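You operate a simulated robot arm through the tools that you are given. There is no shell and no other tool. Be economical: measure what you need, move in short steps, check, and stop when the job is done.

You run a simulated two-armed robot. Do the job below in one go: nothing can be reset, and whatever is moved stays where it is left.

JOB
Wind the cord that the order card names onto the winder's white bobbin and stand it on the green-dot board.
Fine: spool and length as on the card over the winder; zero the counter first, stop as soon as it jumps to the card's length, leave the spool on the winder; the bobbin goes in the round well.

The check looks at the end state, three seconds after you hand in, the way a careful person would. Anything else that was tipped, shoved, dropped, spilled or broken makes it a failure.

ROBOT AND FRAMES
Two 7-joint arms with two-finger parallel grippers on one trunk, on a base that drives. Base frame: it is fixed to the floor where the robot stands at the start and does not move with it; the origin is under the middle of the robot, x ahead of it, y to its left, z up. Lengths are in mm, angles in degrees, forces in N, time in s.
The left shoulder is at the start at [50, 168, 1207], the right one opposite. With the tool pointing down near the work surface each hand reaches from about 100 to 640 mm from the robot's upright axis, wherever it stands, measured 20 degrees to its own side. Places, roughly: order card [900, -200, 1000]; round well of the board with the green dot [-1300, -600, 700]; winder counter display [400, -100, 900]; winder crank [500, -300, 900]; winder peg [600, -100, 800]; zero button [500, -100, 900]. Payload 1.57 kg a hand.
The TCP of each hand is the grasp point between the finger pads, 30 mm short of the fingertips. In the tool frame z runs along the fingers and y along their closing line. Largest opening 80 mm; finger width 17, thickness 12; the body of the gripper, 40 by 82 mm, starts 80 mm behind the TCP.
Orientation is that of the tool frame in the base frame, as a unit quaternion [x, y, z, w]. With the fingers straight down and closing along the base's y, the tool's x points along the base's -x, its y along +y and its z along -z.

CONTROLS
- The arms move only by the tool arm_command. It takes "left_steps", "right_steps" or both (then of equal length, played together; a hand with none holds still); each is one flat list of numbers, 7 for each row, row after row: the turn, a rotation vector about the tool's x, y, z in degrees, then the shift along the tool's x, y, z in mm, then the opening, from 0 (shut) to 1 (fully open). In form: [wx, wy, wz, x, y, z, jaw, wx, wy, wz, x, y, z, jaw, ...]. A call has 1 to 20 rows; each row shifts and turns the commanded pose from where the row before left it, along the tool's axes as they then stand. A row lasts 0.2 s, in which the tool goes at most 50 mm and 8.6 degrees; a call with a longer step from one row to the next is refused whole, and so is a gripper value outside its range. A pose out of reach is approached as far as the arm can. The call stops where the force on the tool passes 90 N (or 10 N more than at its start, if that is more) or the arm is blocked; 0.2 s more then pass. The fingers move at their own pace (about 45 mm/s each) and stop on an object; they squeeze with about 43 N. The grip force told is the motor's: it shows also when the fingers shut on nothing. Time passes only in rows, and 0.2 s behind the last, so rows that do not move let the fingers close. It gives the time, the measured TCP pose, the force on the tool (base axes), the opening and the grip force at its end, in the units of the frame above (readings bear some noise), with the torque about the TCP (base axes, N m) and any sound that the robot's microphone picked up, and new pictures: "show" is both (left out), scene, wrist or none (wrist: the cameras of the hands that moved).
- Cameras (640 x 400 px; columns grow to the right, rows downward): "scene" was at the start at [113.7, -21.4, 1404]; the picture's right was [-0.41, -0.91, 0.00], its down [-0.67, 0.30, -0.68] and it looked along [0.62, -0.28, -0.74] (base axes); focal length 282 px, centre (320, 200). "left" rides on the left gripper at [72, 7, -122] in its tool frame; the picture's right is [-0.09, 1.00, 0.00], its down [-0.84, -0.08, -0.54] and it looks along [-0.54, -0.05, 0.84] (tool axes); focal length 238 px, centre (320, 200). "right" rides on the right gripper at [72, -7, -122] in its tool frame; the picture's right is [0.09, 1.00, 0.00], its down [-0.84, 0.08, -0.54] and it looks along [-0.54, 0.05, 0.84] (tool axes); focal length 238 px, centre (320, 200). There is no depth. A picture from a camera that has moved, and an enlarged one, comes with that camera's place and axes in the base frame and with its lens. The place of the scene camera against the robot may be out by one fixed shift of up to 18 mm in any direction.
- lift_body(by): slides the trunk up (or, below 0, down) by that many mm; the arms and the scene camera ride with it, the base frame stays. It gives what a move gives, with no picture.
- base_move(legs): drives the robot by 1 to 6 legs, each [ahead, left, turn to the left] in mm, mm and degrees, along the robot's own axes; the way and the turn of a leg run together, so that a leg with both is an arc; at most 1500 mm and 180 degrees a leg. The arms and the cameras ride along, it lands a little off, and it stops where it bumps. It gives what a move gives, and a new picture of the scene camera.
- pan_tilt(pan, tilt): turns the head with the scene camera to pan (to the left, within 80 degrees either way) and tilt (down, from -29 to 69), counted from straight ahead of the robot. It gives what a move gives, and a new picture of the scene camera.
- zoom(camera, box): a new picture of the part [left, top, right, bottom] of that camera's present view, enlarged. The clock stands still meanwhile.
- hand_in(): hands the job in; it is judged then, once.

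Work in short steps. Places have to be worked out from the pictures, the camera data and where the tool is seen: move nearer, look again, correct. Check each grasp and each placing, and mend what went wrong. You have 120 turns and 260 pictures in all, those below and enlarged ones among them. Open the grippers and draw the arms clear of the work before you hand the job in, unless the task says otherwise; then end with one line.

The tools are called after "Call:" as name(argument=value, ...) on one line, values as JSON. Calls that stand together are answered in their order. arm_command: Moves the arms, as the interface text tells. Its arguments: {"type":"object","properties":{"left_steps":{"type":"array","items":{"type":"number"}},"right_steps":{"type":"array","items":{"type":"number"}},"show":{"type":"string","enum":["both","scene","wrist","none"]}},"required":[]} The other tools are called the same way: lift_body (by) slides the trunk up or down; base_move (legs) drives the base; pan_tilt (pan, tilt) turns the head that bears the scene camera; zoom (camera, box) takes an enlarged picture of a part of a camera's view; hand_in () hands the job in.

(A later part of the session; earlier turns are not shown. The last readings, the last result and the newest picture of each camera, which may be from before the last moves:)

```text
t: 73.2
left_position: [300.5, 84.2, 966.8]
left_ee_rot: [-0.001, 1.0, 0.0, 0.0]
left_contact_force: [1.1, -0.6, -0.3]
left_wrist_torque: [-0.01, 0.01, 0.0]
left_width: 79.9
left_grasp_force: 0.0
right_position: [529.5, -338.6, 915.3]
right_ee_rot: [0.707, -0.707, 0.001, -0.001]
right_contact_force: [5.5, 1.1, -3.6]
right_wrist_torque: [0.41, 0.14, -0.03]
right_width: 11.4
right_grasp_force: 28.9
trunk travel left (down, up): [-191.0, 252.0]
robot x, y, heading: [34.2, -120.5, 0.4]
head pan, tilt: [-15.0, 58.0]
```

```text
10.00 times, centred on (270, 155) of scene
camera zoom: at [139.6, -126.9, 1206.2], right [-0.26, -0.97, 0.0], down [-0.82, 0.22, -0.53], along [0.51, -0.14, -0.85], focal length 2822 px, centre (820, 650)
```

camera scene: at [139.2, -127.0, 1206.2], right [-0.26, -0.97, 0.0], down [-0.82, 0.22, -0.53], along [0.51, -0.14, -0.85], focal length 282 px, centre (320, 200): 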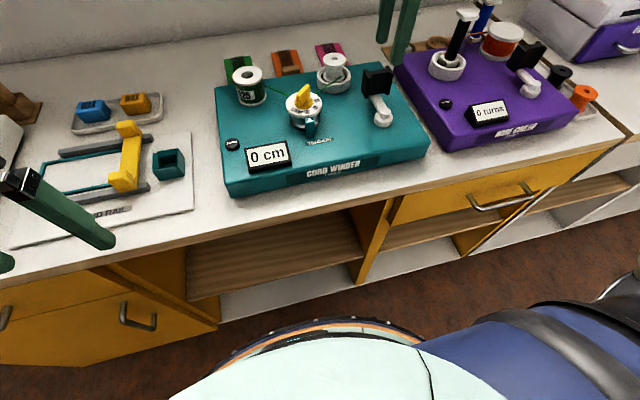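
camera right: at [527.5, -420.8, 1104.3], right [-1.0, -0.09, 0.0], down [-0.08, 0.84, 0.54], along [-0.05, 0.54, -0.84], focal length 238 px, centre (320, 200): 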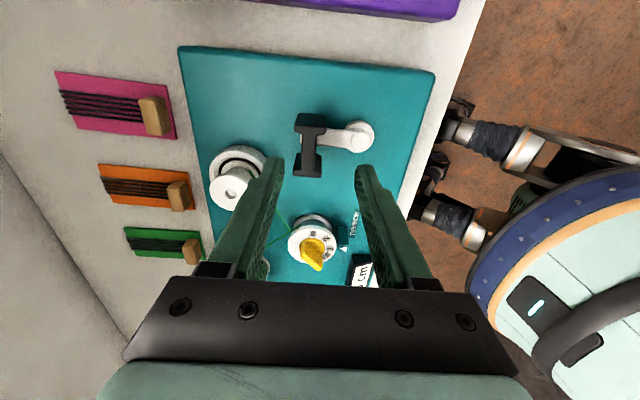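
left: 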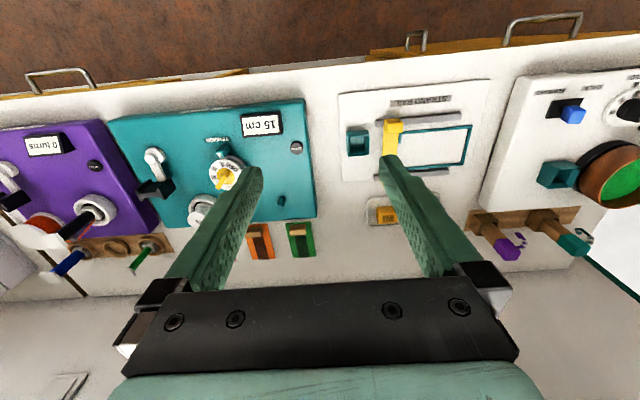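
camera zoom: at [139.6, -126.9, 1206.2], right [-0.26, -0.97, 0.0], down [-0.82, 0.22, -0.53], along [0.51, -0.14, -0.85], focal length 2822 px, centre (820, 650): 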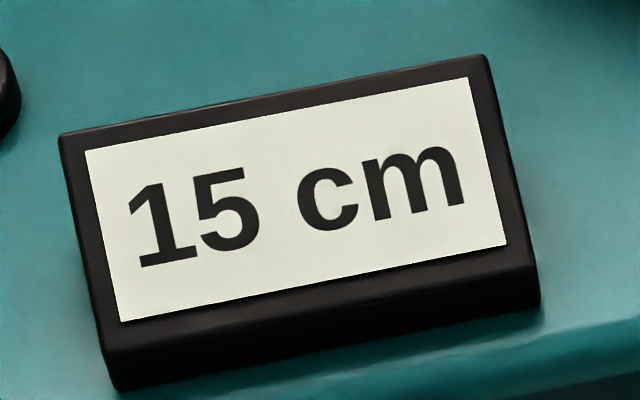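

Another 7°.

Call:
arm_command(right_steps=[0, 0, 0, 6.1, -0.7, 0, 0, 0, 0, 0, 0, 0, 0, 0], show="none")

Call:
zoom(camera="scene", box=[240, 135, 300, 175])

```text
t: 73.8
left_position: [300.0, 83.0, 966.1]
left_ee_rot: [-0.002, 1.0, 0.0, -0.001]
left_contact_force: [-0.3, -0.4, 0.0]
left_wrist_torque: [0.02, 0.03, 0.01]
left_width: 79.9
left_grasp_force: 0.1
right_position: [531.2, -344.0, 916.5]
right_ee_rot: [-0.706, 0.708, -0.001, 0.001]
right_contact_force: [7.0, 0.1, -1.0]
right_wrist_torque: [0.25, 0.09, -0.04]
right_width: 11.7
right_grasp_force: 28.9
trunk travel left (down, up): [-191.0, 252.0]
robot x, y, heading: [30.0, -123.0, 0.1]
head pan, tilt: [-15.0, 58.0]
```

```text
10.00 times, centred on (270, 155) of scene
camera zoom: at [139.7, -126.9, 1206.2], right [-0.26, -0.97, 0.0], down [-0.82, 0.22, -0.53], along [0.51, -0.14, -0.85], focal length 2822 px, centre (820, 650)
```

zoom: 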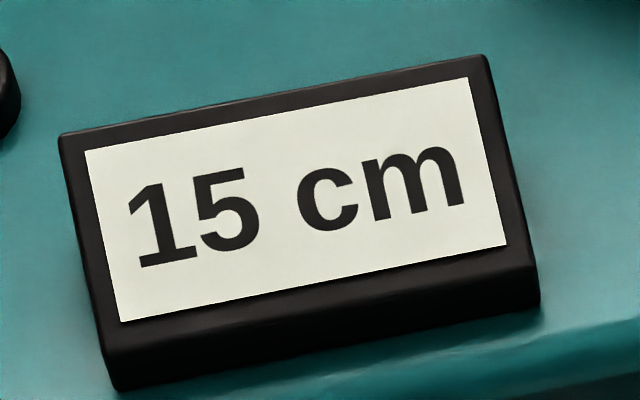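

Another 7°.

Call:
arm_command(right_steps=[0, 0, 0, 6.1, 0.2, 0, 0, 0, 0, 0, 0, 0, 0, 0], show="none")

Call:
zoom(camera="scene", box=[240, 135, 300, 175])

```text
t: 74.3
left_position: [301.3, 82.7, 966.6]
left_ee_rot: [-0.002, 1.0, 0.0, -0.001]
left_contact_force: [0.0, 0.5, -1.1]
left_wrist_torque: [0.0, -0.01, -0.02]
left_width: 79.9
left_grasp_force: 0.0
right_position: [530.5, -351.7, 916.4]
right_ee_rot: [-0.707, 0.707, -0.001, 0.002]
right_contact_force: [9.9, -0.3, 0.8]
right_wrist_torque: [0.04, 0.01, -0.03]
right_width: 11.6
right_grasp_force: 29.6
trunk travel left (down, up): [-191.0, 252.0]
robot x, y, heading: [31.3, -119.9, 0.3]
head pan, tilt: [-15.0, 58.0]
```

```text
10.00 times, centred on (270, 155) of scene
camera zoom: at [139.6, -126.8, 1206.2], right [-0.26, -0.97, 0.0], down [-0.82, 0.22, -0.53], along [0.51, -0.14, -0.85], focal length 2822 px, centre (820, 650)
```

zoom: 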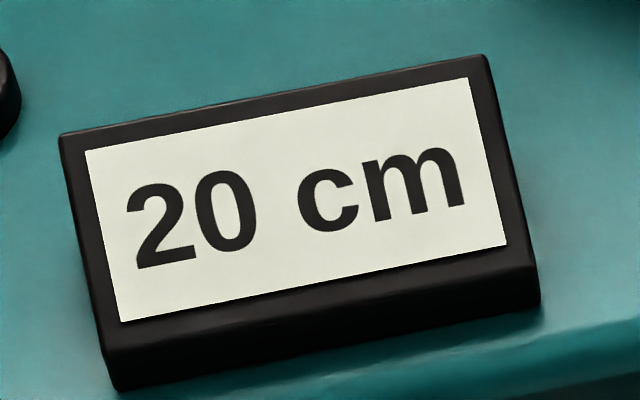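

20 cm reached. Stop, release the handle and rise straight up.

Call:
arm_command(right_steps=[0, 0, 0, 0, 0, 0, 0.3, 0, 0, 0, 0, 0, 0, 0.5, 0, 0, 0, 0, 0, 0, 0.5, 0, 0, 0, 0, 0, -20, 0.5, 0, 0, 0, 0, 0, -40, 0.5, 0, 0, 0, 0, 0, -40, 0.5], show="wrist")

Call:
zoom(camera="scene", box=[210, 40, 450, 190])

```text
t: 75.8
left_position: [301.2, 83.5, 966.6]
left_ee_rot: [-0.002, 1.0, -0.001, 0.0]
left_contact_force: [0.4, 0.6, 0.0]
left_wrist_torque: [0.03, -0.03, 0.02]
left_width: 79.8
left_grasp_force: 0.0
right_position: [528.4, -348.7, 1016.7]
right_ee_rot: [0.708, -0.706, 0.0, -0.001]
right_contact_force: [0.9, 0.2, -0.2]
right_wrist_torque: [0.02, 0.02, 0.01]
right_width: 40.1
right_grasp_force: 0.0
trunk travel left (down, up): [-191.0, 252.0]
robot x, y, heading: [30.8, -120.4, 0.5]
head pan, tilt: [-15.0, 58.0]
camera right: at [534.8, -421.2, 1139.7], right [-1.0, -0.09, 0.0], down [-0.08, 0.84, 0.54], along [-0.05, 0.54, -0.84], focal length 238 px, centre (320, 200)
```

right: 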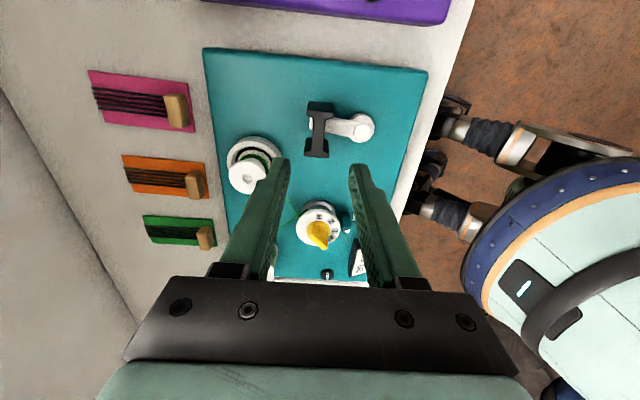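

```text
2.67 times, centred on (330, 115) of scene
camera zoom: at [138.9, -126.8, 1206.2], right [-0.26, -0.97, 0.0], down [-0.82, 0.22, -0.53], along [0.51, -0.14, -0.85], focal length 753 px, centre (293, 427)
```

zoom: 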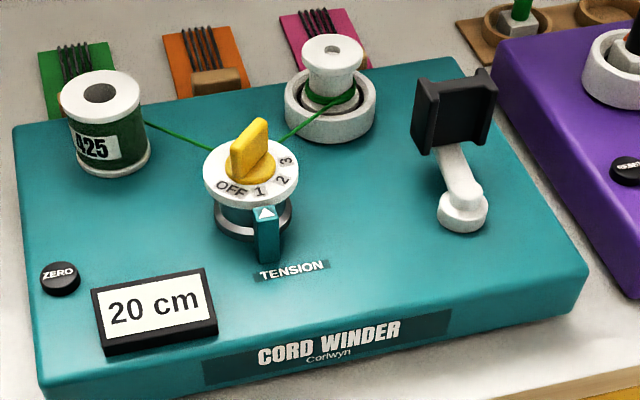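

Handle released, counter 20 cm. Bobbin top ≈[606,-295,903]. Undo the yaw, drive 30 mm ahead for reach, and move above the bobbin.

Call:
arm_command(right_steps=[0, 0, 8.2, 0, 0, 0, 0.8, 0, 0, 8.2, 0, 0, 0, 0.8, 0, 0, 8.2, 0, 0, 0, 0.8, 0, 0, 8.2, 0, 0, 0, 0.8, 0, 0, 8.2, 0, 0, 0, 0.8, 0, 0, 8.2, 0, 0, 0, 0.8, 0, 0, 8.2, 0, 0, 0, 0.8, 0, 0, 8.2, 0, 0, 0, 0.8, 0, 0, 8.2, 0, 0, 0, 0.8, 0, 0, 8.2, 0, 0, 0, 0.8, 0, 0, 8, 0, 0, 0, 0.8, 0, 0, 0, -20, 25, 0, 0.8, 0, 0, 0, -20, 25, 0, 0.8], show="none")

Call:
base_move(legs=[[30, 0, 0]])

Call:
zoom(camera="right", box=[220, 60, 420, 210])

```text
t: 78.5
left_position: [301.9, 83.5, 967.1]
left_ee_rot: [-0.002, 1.0, 0.0, 0.0]
left_contact_force: [0.1, 0.6, 0.6]
left_wrist_torque: [-0.02, -0.01, -0.01]
left_width: 79.8
left_grasp_force: 0.0
right_position: [536.0, -332.4, 1000.5]
right_ee_rot: [0.001, 1.0, 0.0, 0.001]
right_contact_force: [0.1, -0.1, -0.3]
right_wrist_torque: [0.01, -0.01, -0.01]
right_width: 63.9
right_grasp_force: 0.1
right hand out of reach, approached as far as the arm can: row 12, 13
trunk travel left (down, up): [-191.0, 252.0]
robot x, y, heading: [32.3, -117.8, 0.3]
head pan, tilt: [-15.0, 58.0]
```

```text
t: 79.4
left_position: [329.8, 83.4, 966.2]
left_ee_rot: [-0.002, 1.0, 0.0, 0.0]
left_contact_force: [1.2, 0.3, -0.1]
left_wrist_torque: [-0.02, 0.01, 0.03]
left_width: 79.8
left_grasp_force: 0.1
right_position: [564.3, -332.9, 1000.6]
right_ee_rot: [0.0, 1.0, -0.001, 0.001]
right_contact_force: [-0.3, -0.5, -0.1]
right_wrist_torque: [0.02, -0.01, -0.04]
right_width: 64.3
right_grasp_force: 0.0
trunk travel left (down, up): [-191.0, 252.0]
robot x, y, heading: [60.1, -117.3, 0.2]
head pan, tilt: [-15.0, 58.0]
camera scene: at [168.6, -126.7, 1206.2], right [-0.26, -0.97, 0.0], down [-0.82, 0.22, -0.53], along [0.51, -0.14, -0.85], focal length 282 px, centre (320, 200)
```

scene: 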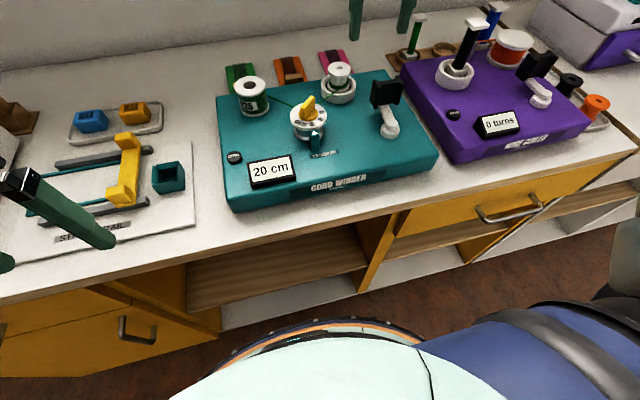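

```text
2.67 times, centred on (320, 135) of right
camera zoom: at [493.0, -340.1, 1123.8], right [-0.09, 1.0, 0.0], down [0.84, 0.08, 0.54], along [0.54, 0.05, -0.84], focal length 636 px, centre (320, 373)
```

zoom: 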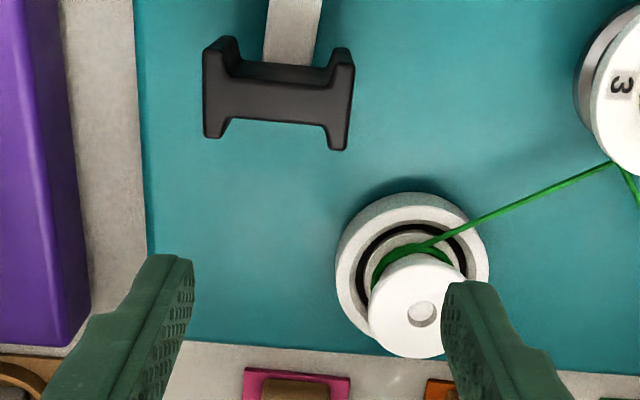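

Drive 30 mm more, then place the hand over the bobbin and lower a bit for a new look.

Call:
base_move(legs=[[30, 0, 0]])

Call:
arm_command(right_steps=[0, 0, 0, -5, 22, 12, 0.8, 0, 0, 0, -8, 22, 18, 0.8, 0, 0, 0, 0, 0, 0, 0.8], show="wrist")

Call:
zoom(camera="right", box=[220, 90, 420, 240])

```text
t: 80.2
left_position: [361.5, 83.5, 966.0]
left_ee_rot: [-0.003, 1.0, 0.001, 0.001]
left_contact_force: [0.7, -0.3, -0.6]
left_wrist_torque: [0.01, 0.01, 0.02]
left_width: 79.9
left_grasp_force: 0.1
right_position: [595.7, -332.7, 1001.2]
right_ee_rot: [0.001, 1.0, 0.0, 0.001]
right_contact_force: [0.4, -0.8, -0.5]
right_wrist_torque: [-0.03, -0.01, -0.01]
right_width: 64.0
right_grasp_force: 0.1
trunk travel left (down, up): [-191.0, 252.0]
robot x, y, heading: [90.5, -118.6, 0.1]
head pan, tilt: [-15.0, 58.0]
camera scene: at [199.2, -126.6, 1206.2], right [-0.26, -0.97, 0.0], down [-0.82, 0.22, -0.53], along [0.51, -0.14, -0.85], focal length 282 px, centre (320, 200)
```

scene: 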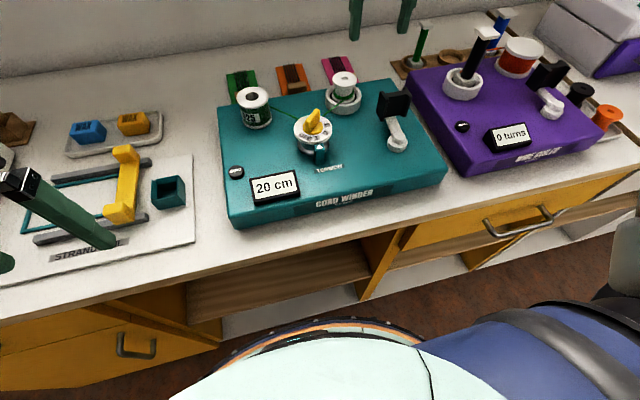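

```text
t: 81.0
left_position: [360.0, 82.9, 966.6]
left_ee_rot: [-0.002, 1.0, 0.0, 0.0]
left_contact_force: [1.2, -0.4, 0.7]
left_wrist_torque: [0.01, 0.0, 0.01]
left_width: 79.6
left_grasp_force: 0.0
right_position: [587.0, -308.9, 964.7]
right_ee_rot: [0.0, 1.0, 0.002, 0.003]
right_contact_force: [-0.4, -0.1, -0.5]
right_wrist_torque: [0.0, -0.02, 0.0]
right_width: 64.2
right_grasp_force: 0.2
right hand out of reach, approached as far as the arm can: row 1, 2
trunk travel left (down, up): [-191.0, 252.0]
robot x, y, heading: [88.7, -120.1, 0.0]
head pan, tilt: [-15.0, 58.0]
camera right: at [515.4, -315.2, 1088.0], right [-0.09, 1.0, 0.0], down [0.83, 0.08, 0.55], along [0.54, 0.05, -0.84], focal length 238 px, centre (320, 200)
```

right: 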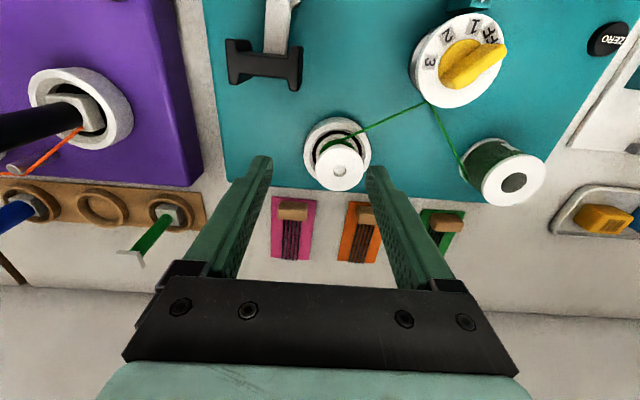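

```text
2.67 times, centred on (320, 165) of right
camera zoom: at [515.4, -315.2, 1088.0], right [-0.09, 1.0, 0.0], down [0.83, 0.08, 0.55], along [0.54, 0.05, -0.84], focal length 636 px, centre (320, 293)
```

zoom: 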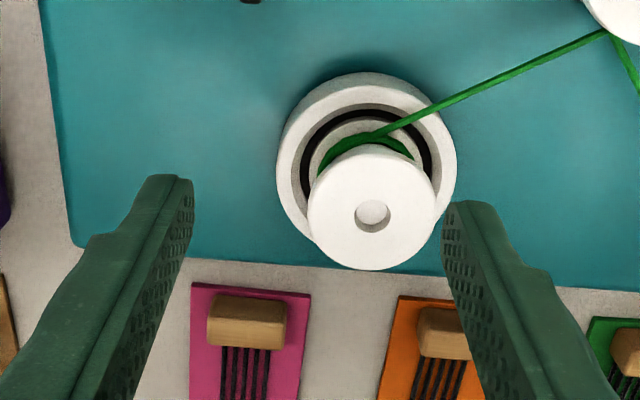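

The arm is cramped because the trunk is low; raise the trunk 150 mm and then lower the hand instead. Bobbin top ≈[606,-289,893], flange Ø≈44.

Call:
lift_body(by=150)

Call:
arm_command(right_steps=[0, 0, 0, -9, 10, 30, 0.8, 0, 0, 0, -10, 10, 30, 0.8, 0, 0, 0, 0, 0, 40, 0.8, 0, 0, 0, 0, 0, 40, 0.8, 0, 0, 0, 0, 0, 25, 0.8, 0, 0, 0, 0, 0, 0, 0.8], show="wrist")

Call:
zoom(camera="right", box=[220, 90, 420, 240])

```text
t: 82.8
left_position: [361.3, 84.0, 1115.9]
left_ee_rot: [-0.002, 1.0, 0.0, 0.0]
left_contact_force: [0.2, -0.7, 0.3]
left_wrist_torque: [-0.01, -0.01, 0.02]
left_width: 79.8
left_grasp_force: 0.1
right_position: [587.7, -308.4, 1116.0]
right_ee_rot: [0.0, 1.0, 0.0, 0.002]
right_contact_force: [0.0, -0.1, 0.1]
right_wrist_torque: [0.02, 0.0, 0.01]
right_width: 64.0
right_grasp_force: 0.1
trunk travel left (down, up): [-341.0, 102.0]
robot x, y, heading: [92.8, -121.1, 0.3]
head pan, tilt: [-15.0, 58.0]
```

```text
t: 84.2
left_position: [360.6, 84.3, 1116.7]
left_ee_rot: [-0.002, 1.0, 0.0, 0.0]
left_contact_force: [0.6, 0.9, 0.3]
left_wrist_torque: [0.0, -0.01, 0.01]
left_width: 80.0
left_grasp_force: 0.1
right_position: [577.4, -316.7, 954.8]
right_ee_rot: [0.0, 1.0, 0.001, 0.002]
right_contact_force: [-0.7, -0.2, 0.6]
right_wrist_torque: [-0.03, 0.01, 0.0]
right_width: 64.2
right_grasp_force: 0.1
right hand out of reach, approached as far as the arm can: row 1, 2, 3, 4, 5
trunk travel left (down, up): [-341.0, 102.0]
robot x, y, heading: [93.1, -119.9, 0.5]
head pan, tilt: [-15.0, 58.0]
camera right: at [505.6, -324.4, 1077.0], right [-0.09, 1.0, 0.0], down [0.83, 0.08, 0.55], along [0.54, 0.05, -0.84], focal length 238 px, centre (320, 200)
```

right: 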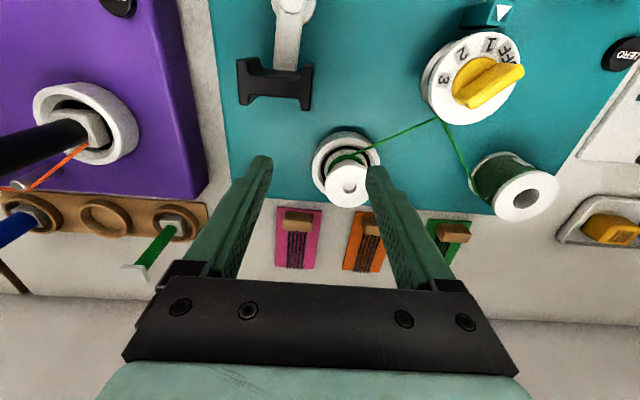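

```text
2.67 times, centred on (320, 165) of right
camera zoom: at [505.6, -324.4, 1077.0], right [-0.09, 1.0, 0.0], down [0.83, 0.08, 0.55], along [0.54, 0.05, -0.84], focal length 636 px, centre (320, 293)
```

zoom: 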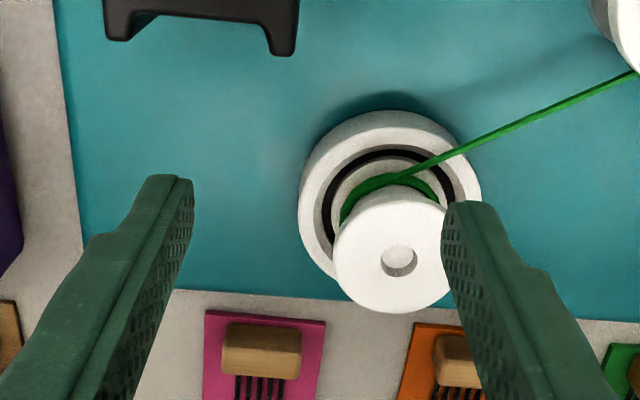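

Limit seems to come from reaching inward; strafe the robot 80 mm left and re-approach.

Call:
base_move(legs=[[0, 90, 0]])

Call:
arm_command(right_steps=[0, 0, 0, -9, -21, 0, 0.8, 0, 0, 0, -10, -21, 0, 0.8, 0, 0, 0, -9, -20, 0, 0.8, 0, 0, 0, 0, 0, 0, 0.8], show="wrist")

Call:
zoom(camera="right", box=[220, 90, 420, 240])

```text
t: 85.6
left_position: [360.3, 174.1, 1117.3]
left_ee_rot: [-0.001, 1.0, -0.001, -0.001]
left_contact_force: [-0.1, 0.5, -0.2]
left_wrist_torque: [0.03, 0.01, 0.02]
left_width: 80.1
left_grasp_force: 0.0
right_position: [578.0, -226.7, 956.1]
right_ee_rot: [0.001, 1.0, 0.001, 0.002]
right_contact_force: [-0.6, 0.5, -0.5]
right_wrist_torque: [-0.02, 0.0, -0.03]
right_width: 63.8
right_grasp_force: 0.1
trunk travel left (down, up): [-341.0, 102.0]
robot x, y, heading: [92.8, -26.5, 0.3]
head pan, tilt: [-15.0, 58.0]
camera scene: at [198.7, -35.9, 1356.3], right [-0.26, -0.97, 0.0], down [-0.82, 0.22, -0.53], along [0.51, -0.14, -0.85], focal length 282 px, centre (320, 200)
```

scene: 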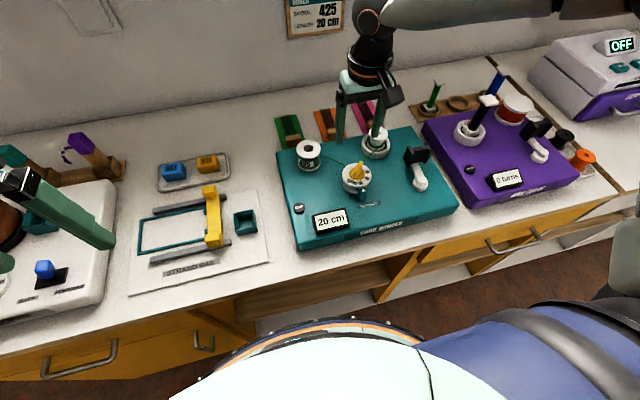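

```text
t: 86.6
left_position: [360.4, 173.9, 1116.2]
left_ee_rot: [-0.002, 1.0, 0.0, 0.001]
left_contact_force: [-0.1, 0.7, -0.4]
left_wrist_torque: [0.02, -0.01, -0.03]
left_width: 80.1
left_grasp_force: 0.0
right_position: [605.0, -291.3, 952.7]
right_ee_rot: [0.0, 1.0, 0.002, 0.002]
right_contact_force: [0.1, -0.1, 0.1]
right_wrist_torque: [0.01, 0.01, 0.02]
right_width: 64.1
right_grasp_force: 0.0
trunk travel left (down, up): [-341.0, 102.0]
robot x, y, heading: [91.0, -28.6, 0.2]
head pan, tilt: [-15.0, 58.0]
camera right: at [533.4, -298.1, 1075.8], right [-0.09, 1.0, 0.0], down [0.83, 0.08, 0.55], along [0.54, 0.05, -0.84], focal length 238 px, centre (320, 200)
```

right: 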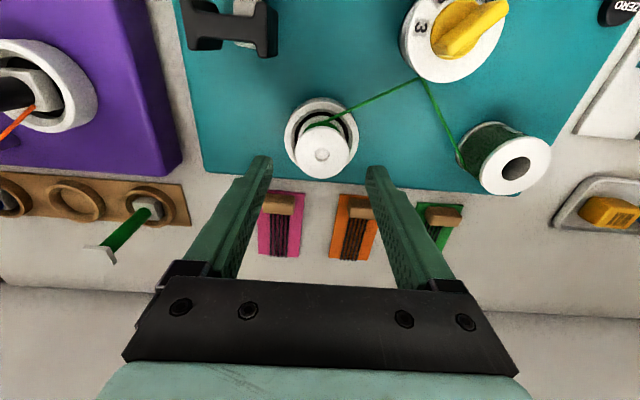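

```text
2.67 times, centred on (320, 165) of right
camera zoom: at [533.4, -298.1, 1075.8], right [-0.09, 1.0, 0.0], down [0.83, 0.08, 0.55], along [0.54, 0.05, -0.84], focal length 636 px, centre (320, 293)
```

zoom: 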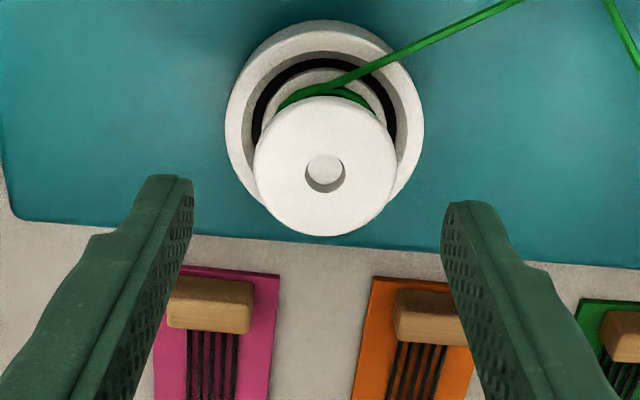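

Centred over the bobbin ([605,-290]). Descend 38 mm so the tips pass just under the top flange.

Call:
arm_command(right_steps=[0, 0, 0, 0, 1, 15, 0.8, 0, 0, 0, 0, 0, 14, 0.8, 0, 0, 0, 0, 0, 9, 0.8, 0, 0, 0, 0, 0, 0, 0.8], show="wrist")

Call:
zoom(camera="right", box=[220, 90, 420, 240])

Call:
zoom(camera="scene", box=[310, 80, 430, 180])

```text
t: 87.6
left_position: [360.4, 173.4, 1117.1]
left_ee_rot: [-0.001, 1.0, 0.001, 0.0]
left_contact_force: [-1.0, -0.2, 0.2]
left_wrist_torque: [0.03, 0.01, -0.02]
left_width: 80.1
left_grasp_force: 0.1
right_position: [602.9, -288.9, 916.8]
right_ee_rot: [0.0, 1.0, 0.003, 0.003]
right_contact_force: [-0.2, 0.2, -0.1]
right_wrist_torque: [0.0, 0.0, -0.01]
right_width: 64.0
right_grasp_force: 0.0
right hand out of reach, approached as far as the arm can: row 3
trunk travel left (down, up): [-341.0, 102.0]
robot x, y, heading: [88.9, -34.3, 0.1]
head pan, tilt: [-15.0, 58.0]
camera right: at [530.0, -296.7, 1039.7], right [-0.09, 1.0, 0.0], down [0.83, 0.07, 0.55], along [0.55, 0.05, -0.84], focal length 238 px, centre (320, 200)
```

right: 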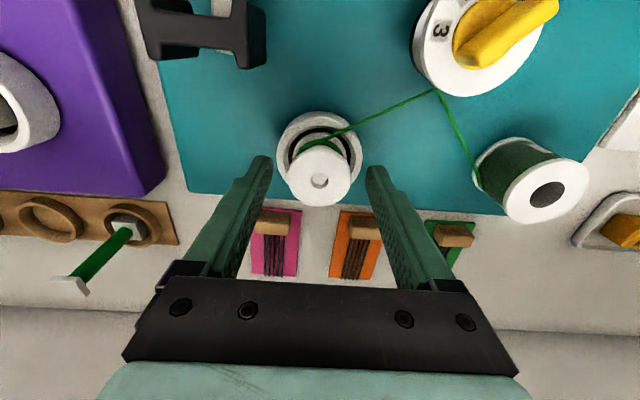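

```text
2.67 times, centred on (320, 165) of right
camera zoom: at [530.0, -296.7, 1039.7], right [-0.09, 1.0, 0.0], down [0.83, 0.07, 0.55], along [0.55, 0.05, -0.84], focal length 636 px, centre (320, 293)
```

zoom: 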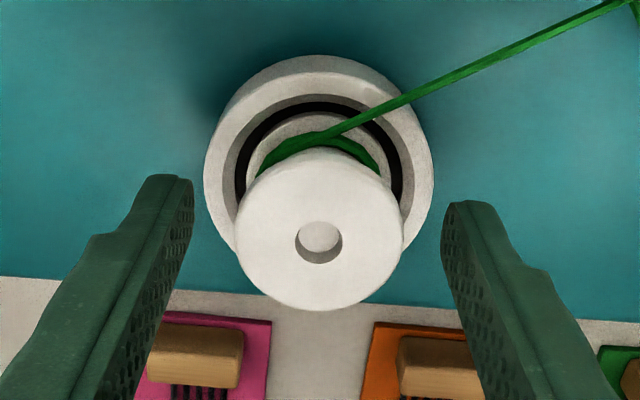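

```text
4.00 times, centred on (370, 130) of scene
camera zoom: at [198.7, -36.3, 1356.2], right [-0.26, -0.97, 0.0], down [-0.82, 0.22, -0.53], along [0.51, -0.14, -0.85], focal length 1129 px, centre (120, 480)
```

zoom: 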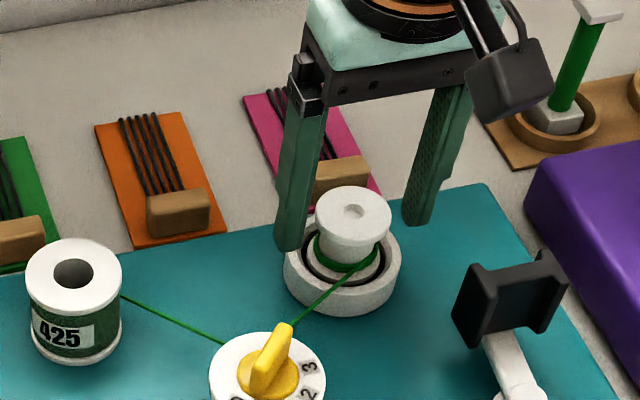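

Tips are only ≈5 mm below the flange top; move the base 12 mm ahead for reach, then lower 7 mm.

Call:
base_move(legs=[[13, 0, 0]])

Call:
arm_command(right_steps=[0, 0, 0, 9, -1, 0, 0.8, 0, 0, 0, 0, 0, 4, 0.8, 0, 0, 0, 0, 0, 3, 0.8, 0, 0, 0, 0, 0, 0, 0.8], show="none")

Call:
zoom(camera="right", box=[220, 90, 420, 240])

```text
t: 88.4
left_position: [374.1, 172.8, 1115.6]
left_ee_rot: [-0.001, 1.0, 0.0, 0.001]
left_contact_force: [-0.1, -0.1, -0.5]
left_wrist_torque: [-0.03, 0.03, -0.01]
left_width: 80.0
left_grasp_force: 0.0
right_position: [616.1, -289.3, 917.1]
right_ee_rot: [0.001, 1.0, 0.002, 0.002]
right_contact_force: [0.3, 0.3, -0.3]
right_wrist_torque: [0.02, -0.01, -0.04]
right_width: 64.2
right_grasp_force: 0.1
trunk travel left (down, up): [-341.0, 102.0]
robot x, y, heading: [102.8, -28.7, 0.2]
head pan, tilt: [-15.0, 58.0]
camera scene: at [212.2, -36.3, 1356.2], right [-0.26, -0.97, 0.0], down [-0.82, 0.22, -0.53], along [0.51, -0.14, -0.85], focal length 282 px, centre (320, 200)
```

scene: 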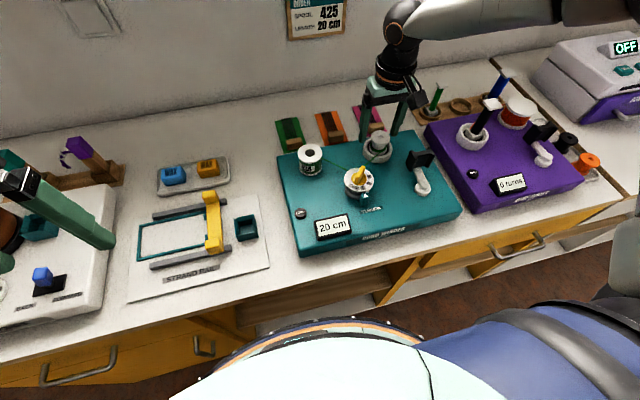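

```text
t: 89.4
left_position: [373.9, 173.5, 1116.3]
left_ee_rot: [-0.001, 1.0, 0.0, 0.0]
left_contact_force: [0.3, 0.0, 0.1]
left_wrist_torque: [0.04, -0.01, -0.01]
left_width: 79.9
left_grasp_force: 0.0
right_position: [605.5, -289.7, 909.7]
right_ee_rot: [0.002, 1.0, 0.001, 0.003]
right_contact_force: [0.0, -0.3, -0.5]
right_wrist_torque: [-0.02, -0.03, -0.02]
right_width: 63.9
right_grasp_force: 0.0
trunk travel left (down, up): [-341.0, 102.0]
robot x, y, heading: [100.6, -28.0, 0.1]
head pan, tilt: [-15.0, 58.0]
```

```text
2.67 times, centred on (320, 165) of right
camera zoom: at [533.9, -297.6, 1032.4], right [-0.09, 1.0, 0.0], down [0.83, 0.07, 0.55], along [0.55, 0.05, -0.84], focal length 636 px, centre (320, 293)
```

zoom: 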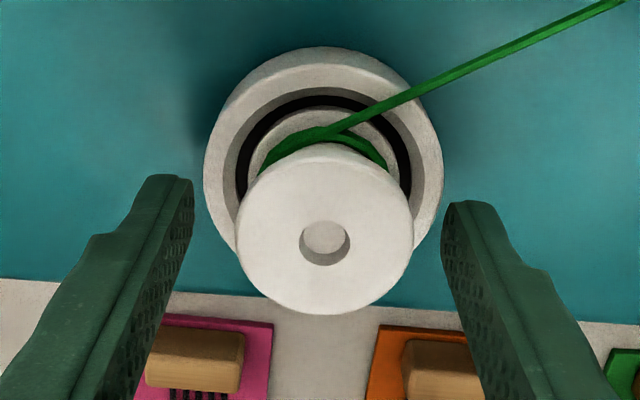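

Tips ≈12 mm below the flange top, centred. Close.

Call:
arm_command(right_steps=[0, 0, 0, 0, 0, 0, 0.5, 0, 0, 0, 0, 0, 0, 0.3, 0, 0, 0, 0, 0, 0, 0.2, 0, 0, 0, 0, 0, 0, 0.2, 0, 0, 0, 0, 0, 0, 0.2], show="none")

Call:
zoom(camera="right", box=[220, 90, 420, 240])

```text
t: 90.6
left_position: [372.8, 172.7, 1116.4]
left_ee_rot: [-0.001, 1.0, 0.0, 0.0]
left_contact_force: [-0.5, -0.3, -0.2]
left_wrist_torque: [0.01, -0.02, 0.01]
left_width: 80.1
left_grasp_force: 0.0
right_position: [607.1, -291.4, 908.9]
right_ee_rot: [0.001, 1.0, 0.001, 0.004]
right_contact_force: [0.6, -0.2, 0.0]
right_wrist_torque: [-0.02, 0.0, 0.0]
right_width: 39.6
right_grasp_force: 42.8
trunk travel left (down, up): [-341.0, 102.0]
robot x, y, heading: [105.6, -27.6, 0.1]
head pan, tilt: [-15.0, 58.0]
```

```text
2.67 times, centred on (320, 165) of right
camera zoom: at [533.9, -297.5, 1032.4], right [-0.09, 1.0, 0.0], down [0.83, 0.07, 0.55], along [0.55, 0.05, -0.84], focal length 636 px, centre (320, 293)
```

zoom: 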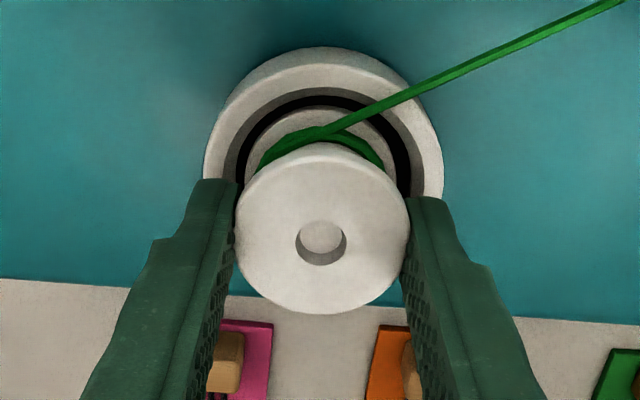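

Gripped (39.6 mm, 43 N). Lift straight up slowly.

Call:
arm_command(right_steps=[0, 0, 0, 0, 0, -5, 0.2, 0, 0, 0, 0, 0, -8, 0.2, 0, 0, 0, 0, 0, -10, 0.2, 0, 0, 0, 0, 0, -12, 0.2, 0, 0, 0, 0, 0, -15, 0.2], show="scene")

Call:
zoom(camera="scene", box=[280, 70, 460, 200])

```text
t: 91.8
left_position: [374.0, 173.7, 1117.0]
left_ee_rot: [-0.001, 1.0, 0.0, 0.001]
left_contact_force: [-0.2, 0.4, 1.1]
left_wrist_torque: [-0.01, 0.02, 0.03]
left_width: 79.9
left_grasp_force: 0.1
right_position: [604.7, -290.4, 960.9]
right_ee_rot: [0.0, 1.0, 0.001, 0.003]
right_contact_force: [-0.2, 1.2, -1.1]
right_wrist_torque: [0.01, -0.02, -0.02]
right_width: 39.7
right_grasp_force: 43.0
trunk travel left (down, up): [-341.0, 102.0]
robot x, y, heading: [103.4, -31.1, 0.2]
head pan, tilt: [-15.0, 58.0]
camera scene: at [211.3, -36.3, 1356.2], right [-0.26, -0.97, 0.0], down [-0.82, 0.22, -0.53], along [0.51, -0.14, -0.85], focal length 282 px, centre (320, 200)
```

scene: 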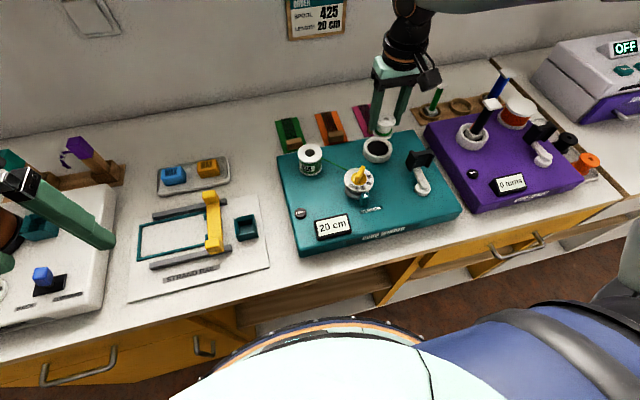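

```text
3.08 times, centred on (370, 135) of scene
camera zoom: at [211.3, -36.3, 1356.2], right [-0.26, -0.97, 0.0], down [-0.82, 0.22, -0.53], along [0.51, -0.14, -0.85], focal length 868 px, centre (166, 400)
```

zoom: 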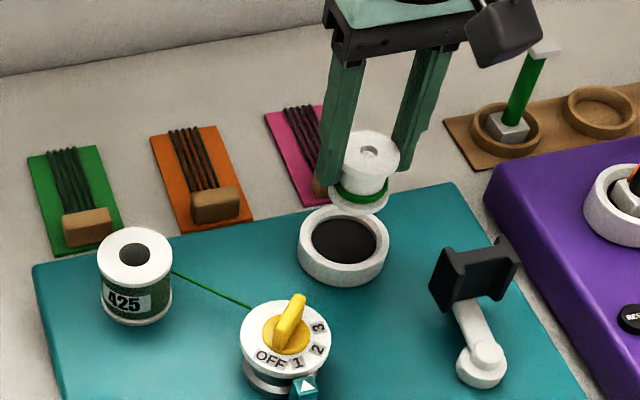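

Bobbin out with the cord on it; everything else undisturbed. Raise higher and back the base away 450 mm.

Call:
arm_command(right_steps=[0, 0, 0, 0, 0, -30, 0.2, 0, 0, 0, 0, 0, -30, 0.2, 0, 0, 0, 20, 0, -20, 0.2, 0, 0, 0, 30, 0, 0, 0.2, 0, 0, 0, 30, 0, 0, 0.2], show="none")

```text
t: 93.0
left_position: [373.6, 173.4, 1116.7]
left_ee_rot: [0.0, 1.0, 0.0, 0.001]
left_contact_force: [-0.3, 0.7, -0.4]
left_wrist_torque: [-0.04, -0.02, -0.01]
left_width: 80.2
left_grasp_force: 0.0
right_position: [524.0, -292.0, 1040.1]
right_ee_rot: [0.002, 1.0, 0.002, 0.003]
right_contact_force: [0.5, 0.3, -0.2]
right_wrist_torque: [-0.01, 0.0, 0.0]
right_width: 39.6
right_grasp_force: 42.8
trunk travel left (down, up): [-341.0, 102.0]
robot x, y, heading: [103.9, -29.0, 0.3]
head pan, tilt: [-15.0, 58.0]
```

Clear. Back 400 mm and look to the right/rear.

Call:
base_move(legs=[[-400, 0, 0]])

Call:
pan_tilt(pan=-80, tilt=30)

```text
t: 95.5
left_position: [-25.2, 172.9, 1117.1]
left_ee_rot: [0.0, 1.0, 0.001, 0.0]
left_contact_force: [0.2, -0.2, 0.6]
left_wrist_torque: [0.02, -0.04, -0.01]
left_width: 80.0
left_grasp_force: 0.1
right_position: [124.2, -292.3, 1040.8]
right_ee_rot: [0.002, 1.0, 0.002, 0.004]
right_contact_force: [-1.1, -0.1, -0.5]
right_wrist_torque: [-0.02, -0.04, -0.01]
right_width: 39.7
right_grasp_force: 42.8
trunk travel left (down, up): [-341.0, 102.0]
robot x, y, heading: [-294.9, -28.5, -0.0]
head pan, tilt: [-15.0, 58.0]
camera scene: at [-187.5, -36.8, 1356.3], right [-0.26, -0.97, 0.0], down [-0.82, 0.22, -0.53], along [0.51, -0.14, -0.85], focal length 282 px, centre (320, 200)
```

scene: 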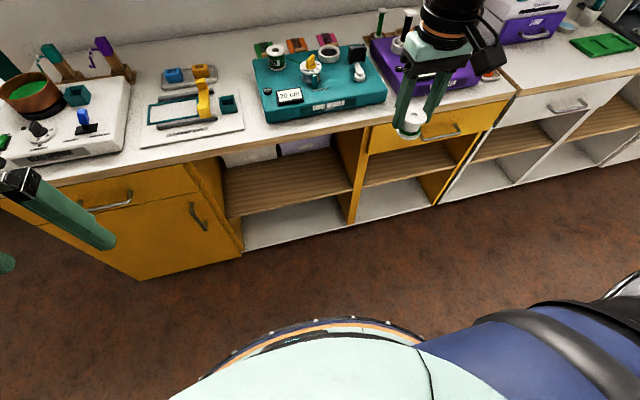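

```text
t: 96.8
left_position: [-23.7, 173.4, 1116.3]
left_ee_rot: [0.0, 1.0, 0.0, 0.001]
left_contact_force: [-0.2, -0.5, -0.6]
left_wrist_torque: [0.02, 0.0, 0.01]
left_width: 79.8
left_grasp_force: 0.1
right_position: [124.1, -292.6, 1039.7]
right_ee_rot: [0.003, 1.0, 0.002, 0.003]
right_contact_force: [0.1, 0.0, -0.5]
right_wrist_torque: [-0.02, -0.03, -0.03]
right_width: 39.5
right_grasp_force: 43.0
trunk travel left (down, up): [-341.0, 102.0]
robot x, y, heading: [-296.5, -30.7, -0.1]
head pan, tilt: [-80.0, 30.0]
camera scene: at [-237.9, -107.9, 1395.9], right [-0.98, -0.17, 0.0], down [-0.09, 0.49, -0.87], along [0.15, -0.85, -0.5], focal length 282 px, centre (320, 200)
```

scene: 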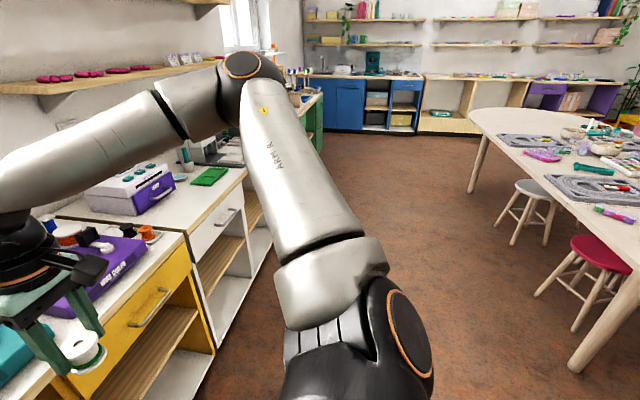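

A table with boards and stools is behind. Turn right 150° to face the board.

Call:
base_move(legs=[[0, 0, -150]])

Call:
pan_tilt(pan=0, tilt=30)

```text
t: 103.4
left_position: [-428.1, -341.4, 1116.4]
left_ee_rot: [0.966, 0.258, 0.0, 0.0]
left_contact_force: [0.3, -0.4, 0.3]
left_wrist_torque: [-0.01, 0.0, -0.02]
left_width: 80.1
left_grasp_force: 0.1
right_position: [-789.9, -12.4, 1039.5]
right_ee_rot: [0.967, 0.256, -0.002, 0.002]
right_contact_force: [0.2, 0.8, 0.0]
right_wrist_torque: [0.01, 0.03, -0.02]
right_width: 39.4
right_grasp_force: 43.2
trunk travel left (down, up): [-341.0, 102.0]
robot x, y, heading: [-296.8, -30.8, -150.4]
head pan, tilt: [-80.0, 30.0]
camera scene: at [-386.2, 30.8, 1396.0], right [0.77, 0.64, 0.0], down [0.32, -0.38, -0.87], along [-0.55, 0.67, -0.5], focal length 282 px, centre (320, 200)
```

scene: 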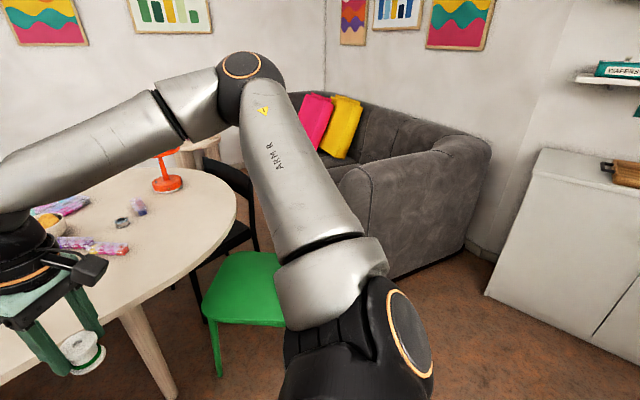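

```text
t: 105.0
left_position: [-428.1, -341.2, 1115.8]
left_ee_rot: [0.966, 0.258, 0.0, 0.0]
left_contact_force: [0.1, -1.4, 0.1]
left_wrist_torque: [0.01, -0.02, 0.01]
left_width: 80.1
left_grasp_force: 0.0
right_position: [-790.0, -12.2, 1039.7]
right_ee_rot: [0.967, 0.256, -0.003, 0.002]
right_contact_force: [-0.1, -0.1, -0.1]
right_wrist_torque: [0.01, 0.03, 0.01]
right_width: 39.7
right_grasp_force: 43.0
trunk travel left (down, up): [-341.0, 102.0]
robot x, y, heading: [-292.1, -30.1, -150.2]
head pan, tilt: [0.0, 30.0]
camera scene: at [-406.7, -83.7, 1396.0], right [-0.5, 0.87, 0.0], down [0.43, 0.25, -0.87], along [-0.75, -0.43, -0.5], focal length 282 px, centre (320, 200)
```

scene: 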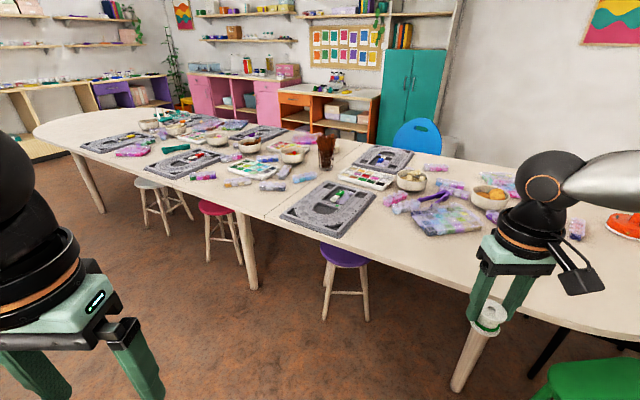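

Several grey boards with colour dots lie on the table. Zoom in.

Call:
zoom(camera="scene", box=[260, 140, 500, 270])

Call:
zoom(camera="scene", box=[70, 100, 310, 230])

```text
2.67 times, centred on (380, 205) of scene
camera zoom: at [-406.7, -83.7, 1396.0], right [-0.5, 0.87, 0.0], down [0.43, 0.25, -0.87], along [-0.75, -0.43, -0.5], focal length 753 px, centre (160, 187)
```

zoom: 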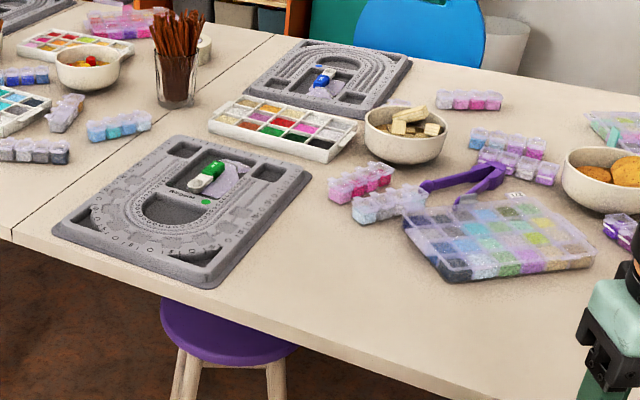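

```text
2.67 times, centred on (190, 165) of scene
camera zoom: at [-406.7, -83.7, 1396.0], right [-0.5, 0.87, 0.0], down [0.43, 0.25, -0.87], along [-0.75, -0.43, -0.5], focal length 753 px, centre (667, 293)
```

zoom: 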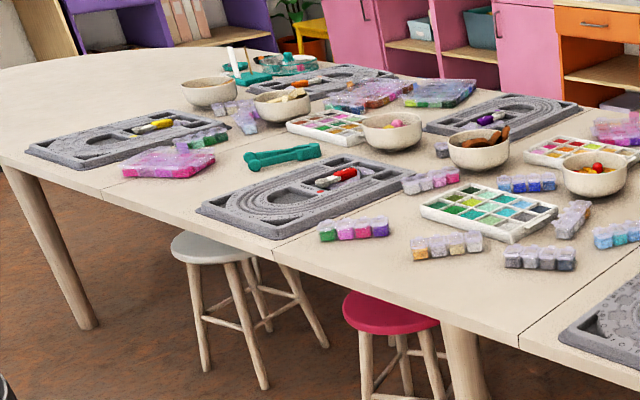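

The green-dot board is the near-centre one (green tool and dot); the table edge is at x≈-1160. Turn to face −x, strafe left 780 and go ahead 400, then look.

Call:
base_move(legs=[[0, 0, -29.8], [0, 780, 0], [400, 0, 0]])

Call:
pan_tilt(pan=-12, tilt=52)

```text
t: 115.7
left_position: [-959.2, -1013.6, 1116.1]
left_ee_rot: [1.0, 0.001, 0.001, 0.0]
left_contact_force: [0.3, 0.8, -0.5]
left_wrist_torque: [-0.01, -0.01, -0.02]
left_width: 79.8
left_grasp_force: 0.1
right_position: [-1108.5, -547.5, 1039.7]
right_ee_rot: [1.0, -0.001, -0.002, 0.002]
right_contact_force: [-0.8, 0.2, -0.3]
right_wrist_torque: [0.04, 0.01, 0.0]
right_width: 39.6
right_grasp_force: 42.7
trunk travel left (down, up): [-341.0, 102.0]
robot x, y, heading: [-687.9, -808.5, -179.7]
head pan, tilt: [0.0, 30.0]
camera scene: at [-817.8, -798.2, 1395.9], right [0.0, 1.0, 0.0], down [0.5, 0.0, -0.87], along [-0.87, 0.0, -0.5], focal length 282 px, centre (320, 200)
```

scene: 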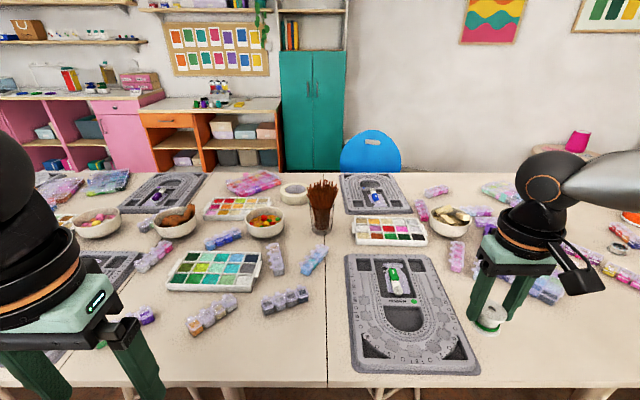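

```text
t: 116.6
left_position: [-957.6, -1010.8, 1116.3]
left_ee_rot: [1.0, 0.001, 0.0, 0.0]
left_contact_force: [-0.5, -0.1, 0.0]
left_wrist_torque: [0.0, 0.03, 0.03]
left_width: 80.1
left_grasp_force: 0.1
right_position: [-1109.7, -547.2, 1040.4]
right_ee_rot: [1.0, -0.001, -0.003, 0.002]
right_contact_force: [0.0, 0.5, -0.3]
right_wrist_torque: [-0.04, 0.02, 0.01]
right_width: 39.7
right_grasp_force: 43.1
trunk travel left (down, up): [-341.0, 102.0]
robot x, y, heading: [-685.8, -810.4, -180.2]
head pan, tilt: [-12.0, 52.0]
camera scene: at [-800.3, -782.6, 1363.8], right [0.21, 0.98, 0.0], down [0.77, -0.16, -0.62], along [-0.6, 0.13, -0.79], focal length 282 px, centre (320, 200)
```

scene: 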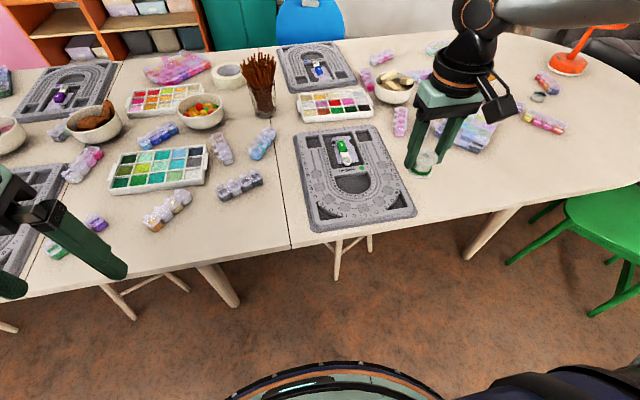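

Good view of the board. Zoom to find the round well and green dot.

Call:
zoom(camera="scene", box=[290, 115, 430, 235])

```text
3.33 times, centred on (360, 175) of scene
camera zoom: at [-800.3, -782.6, 1363.8], right [0.21, 0.98, 0.0], down [0.77, -0.16, -0.62], along [-0.6, 0.13, -0.79], focal length 941 px, centre (187, 283)
```

zoom: 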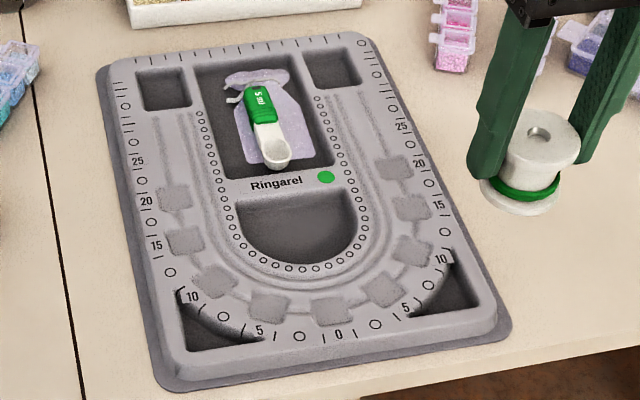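

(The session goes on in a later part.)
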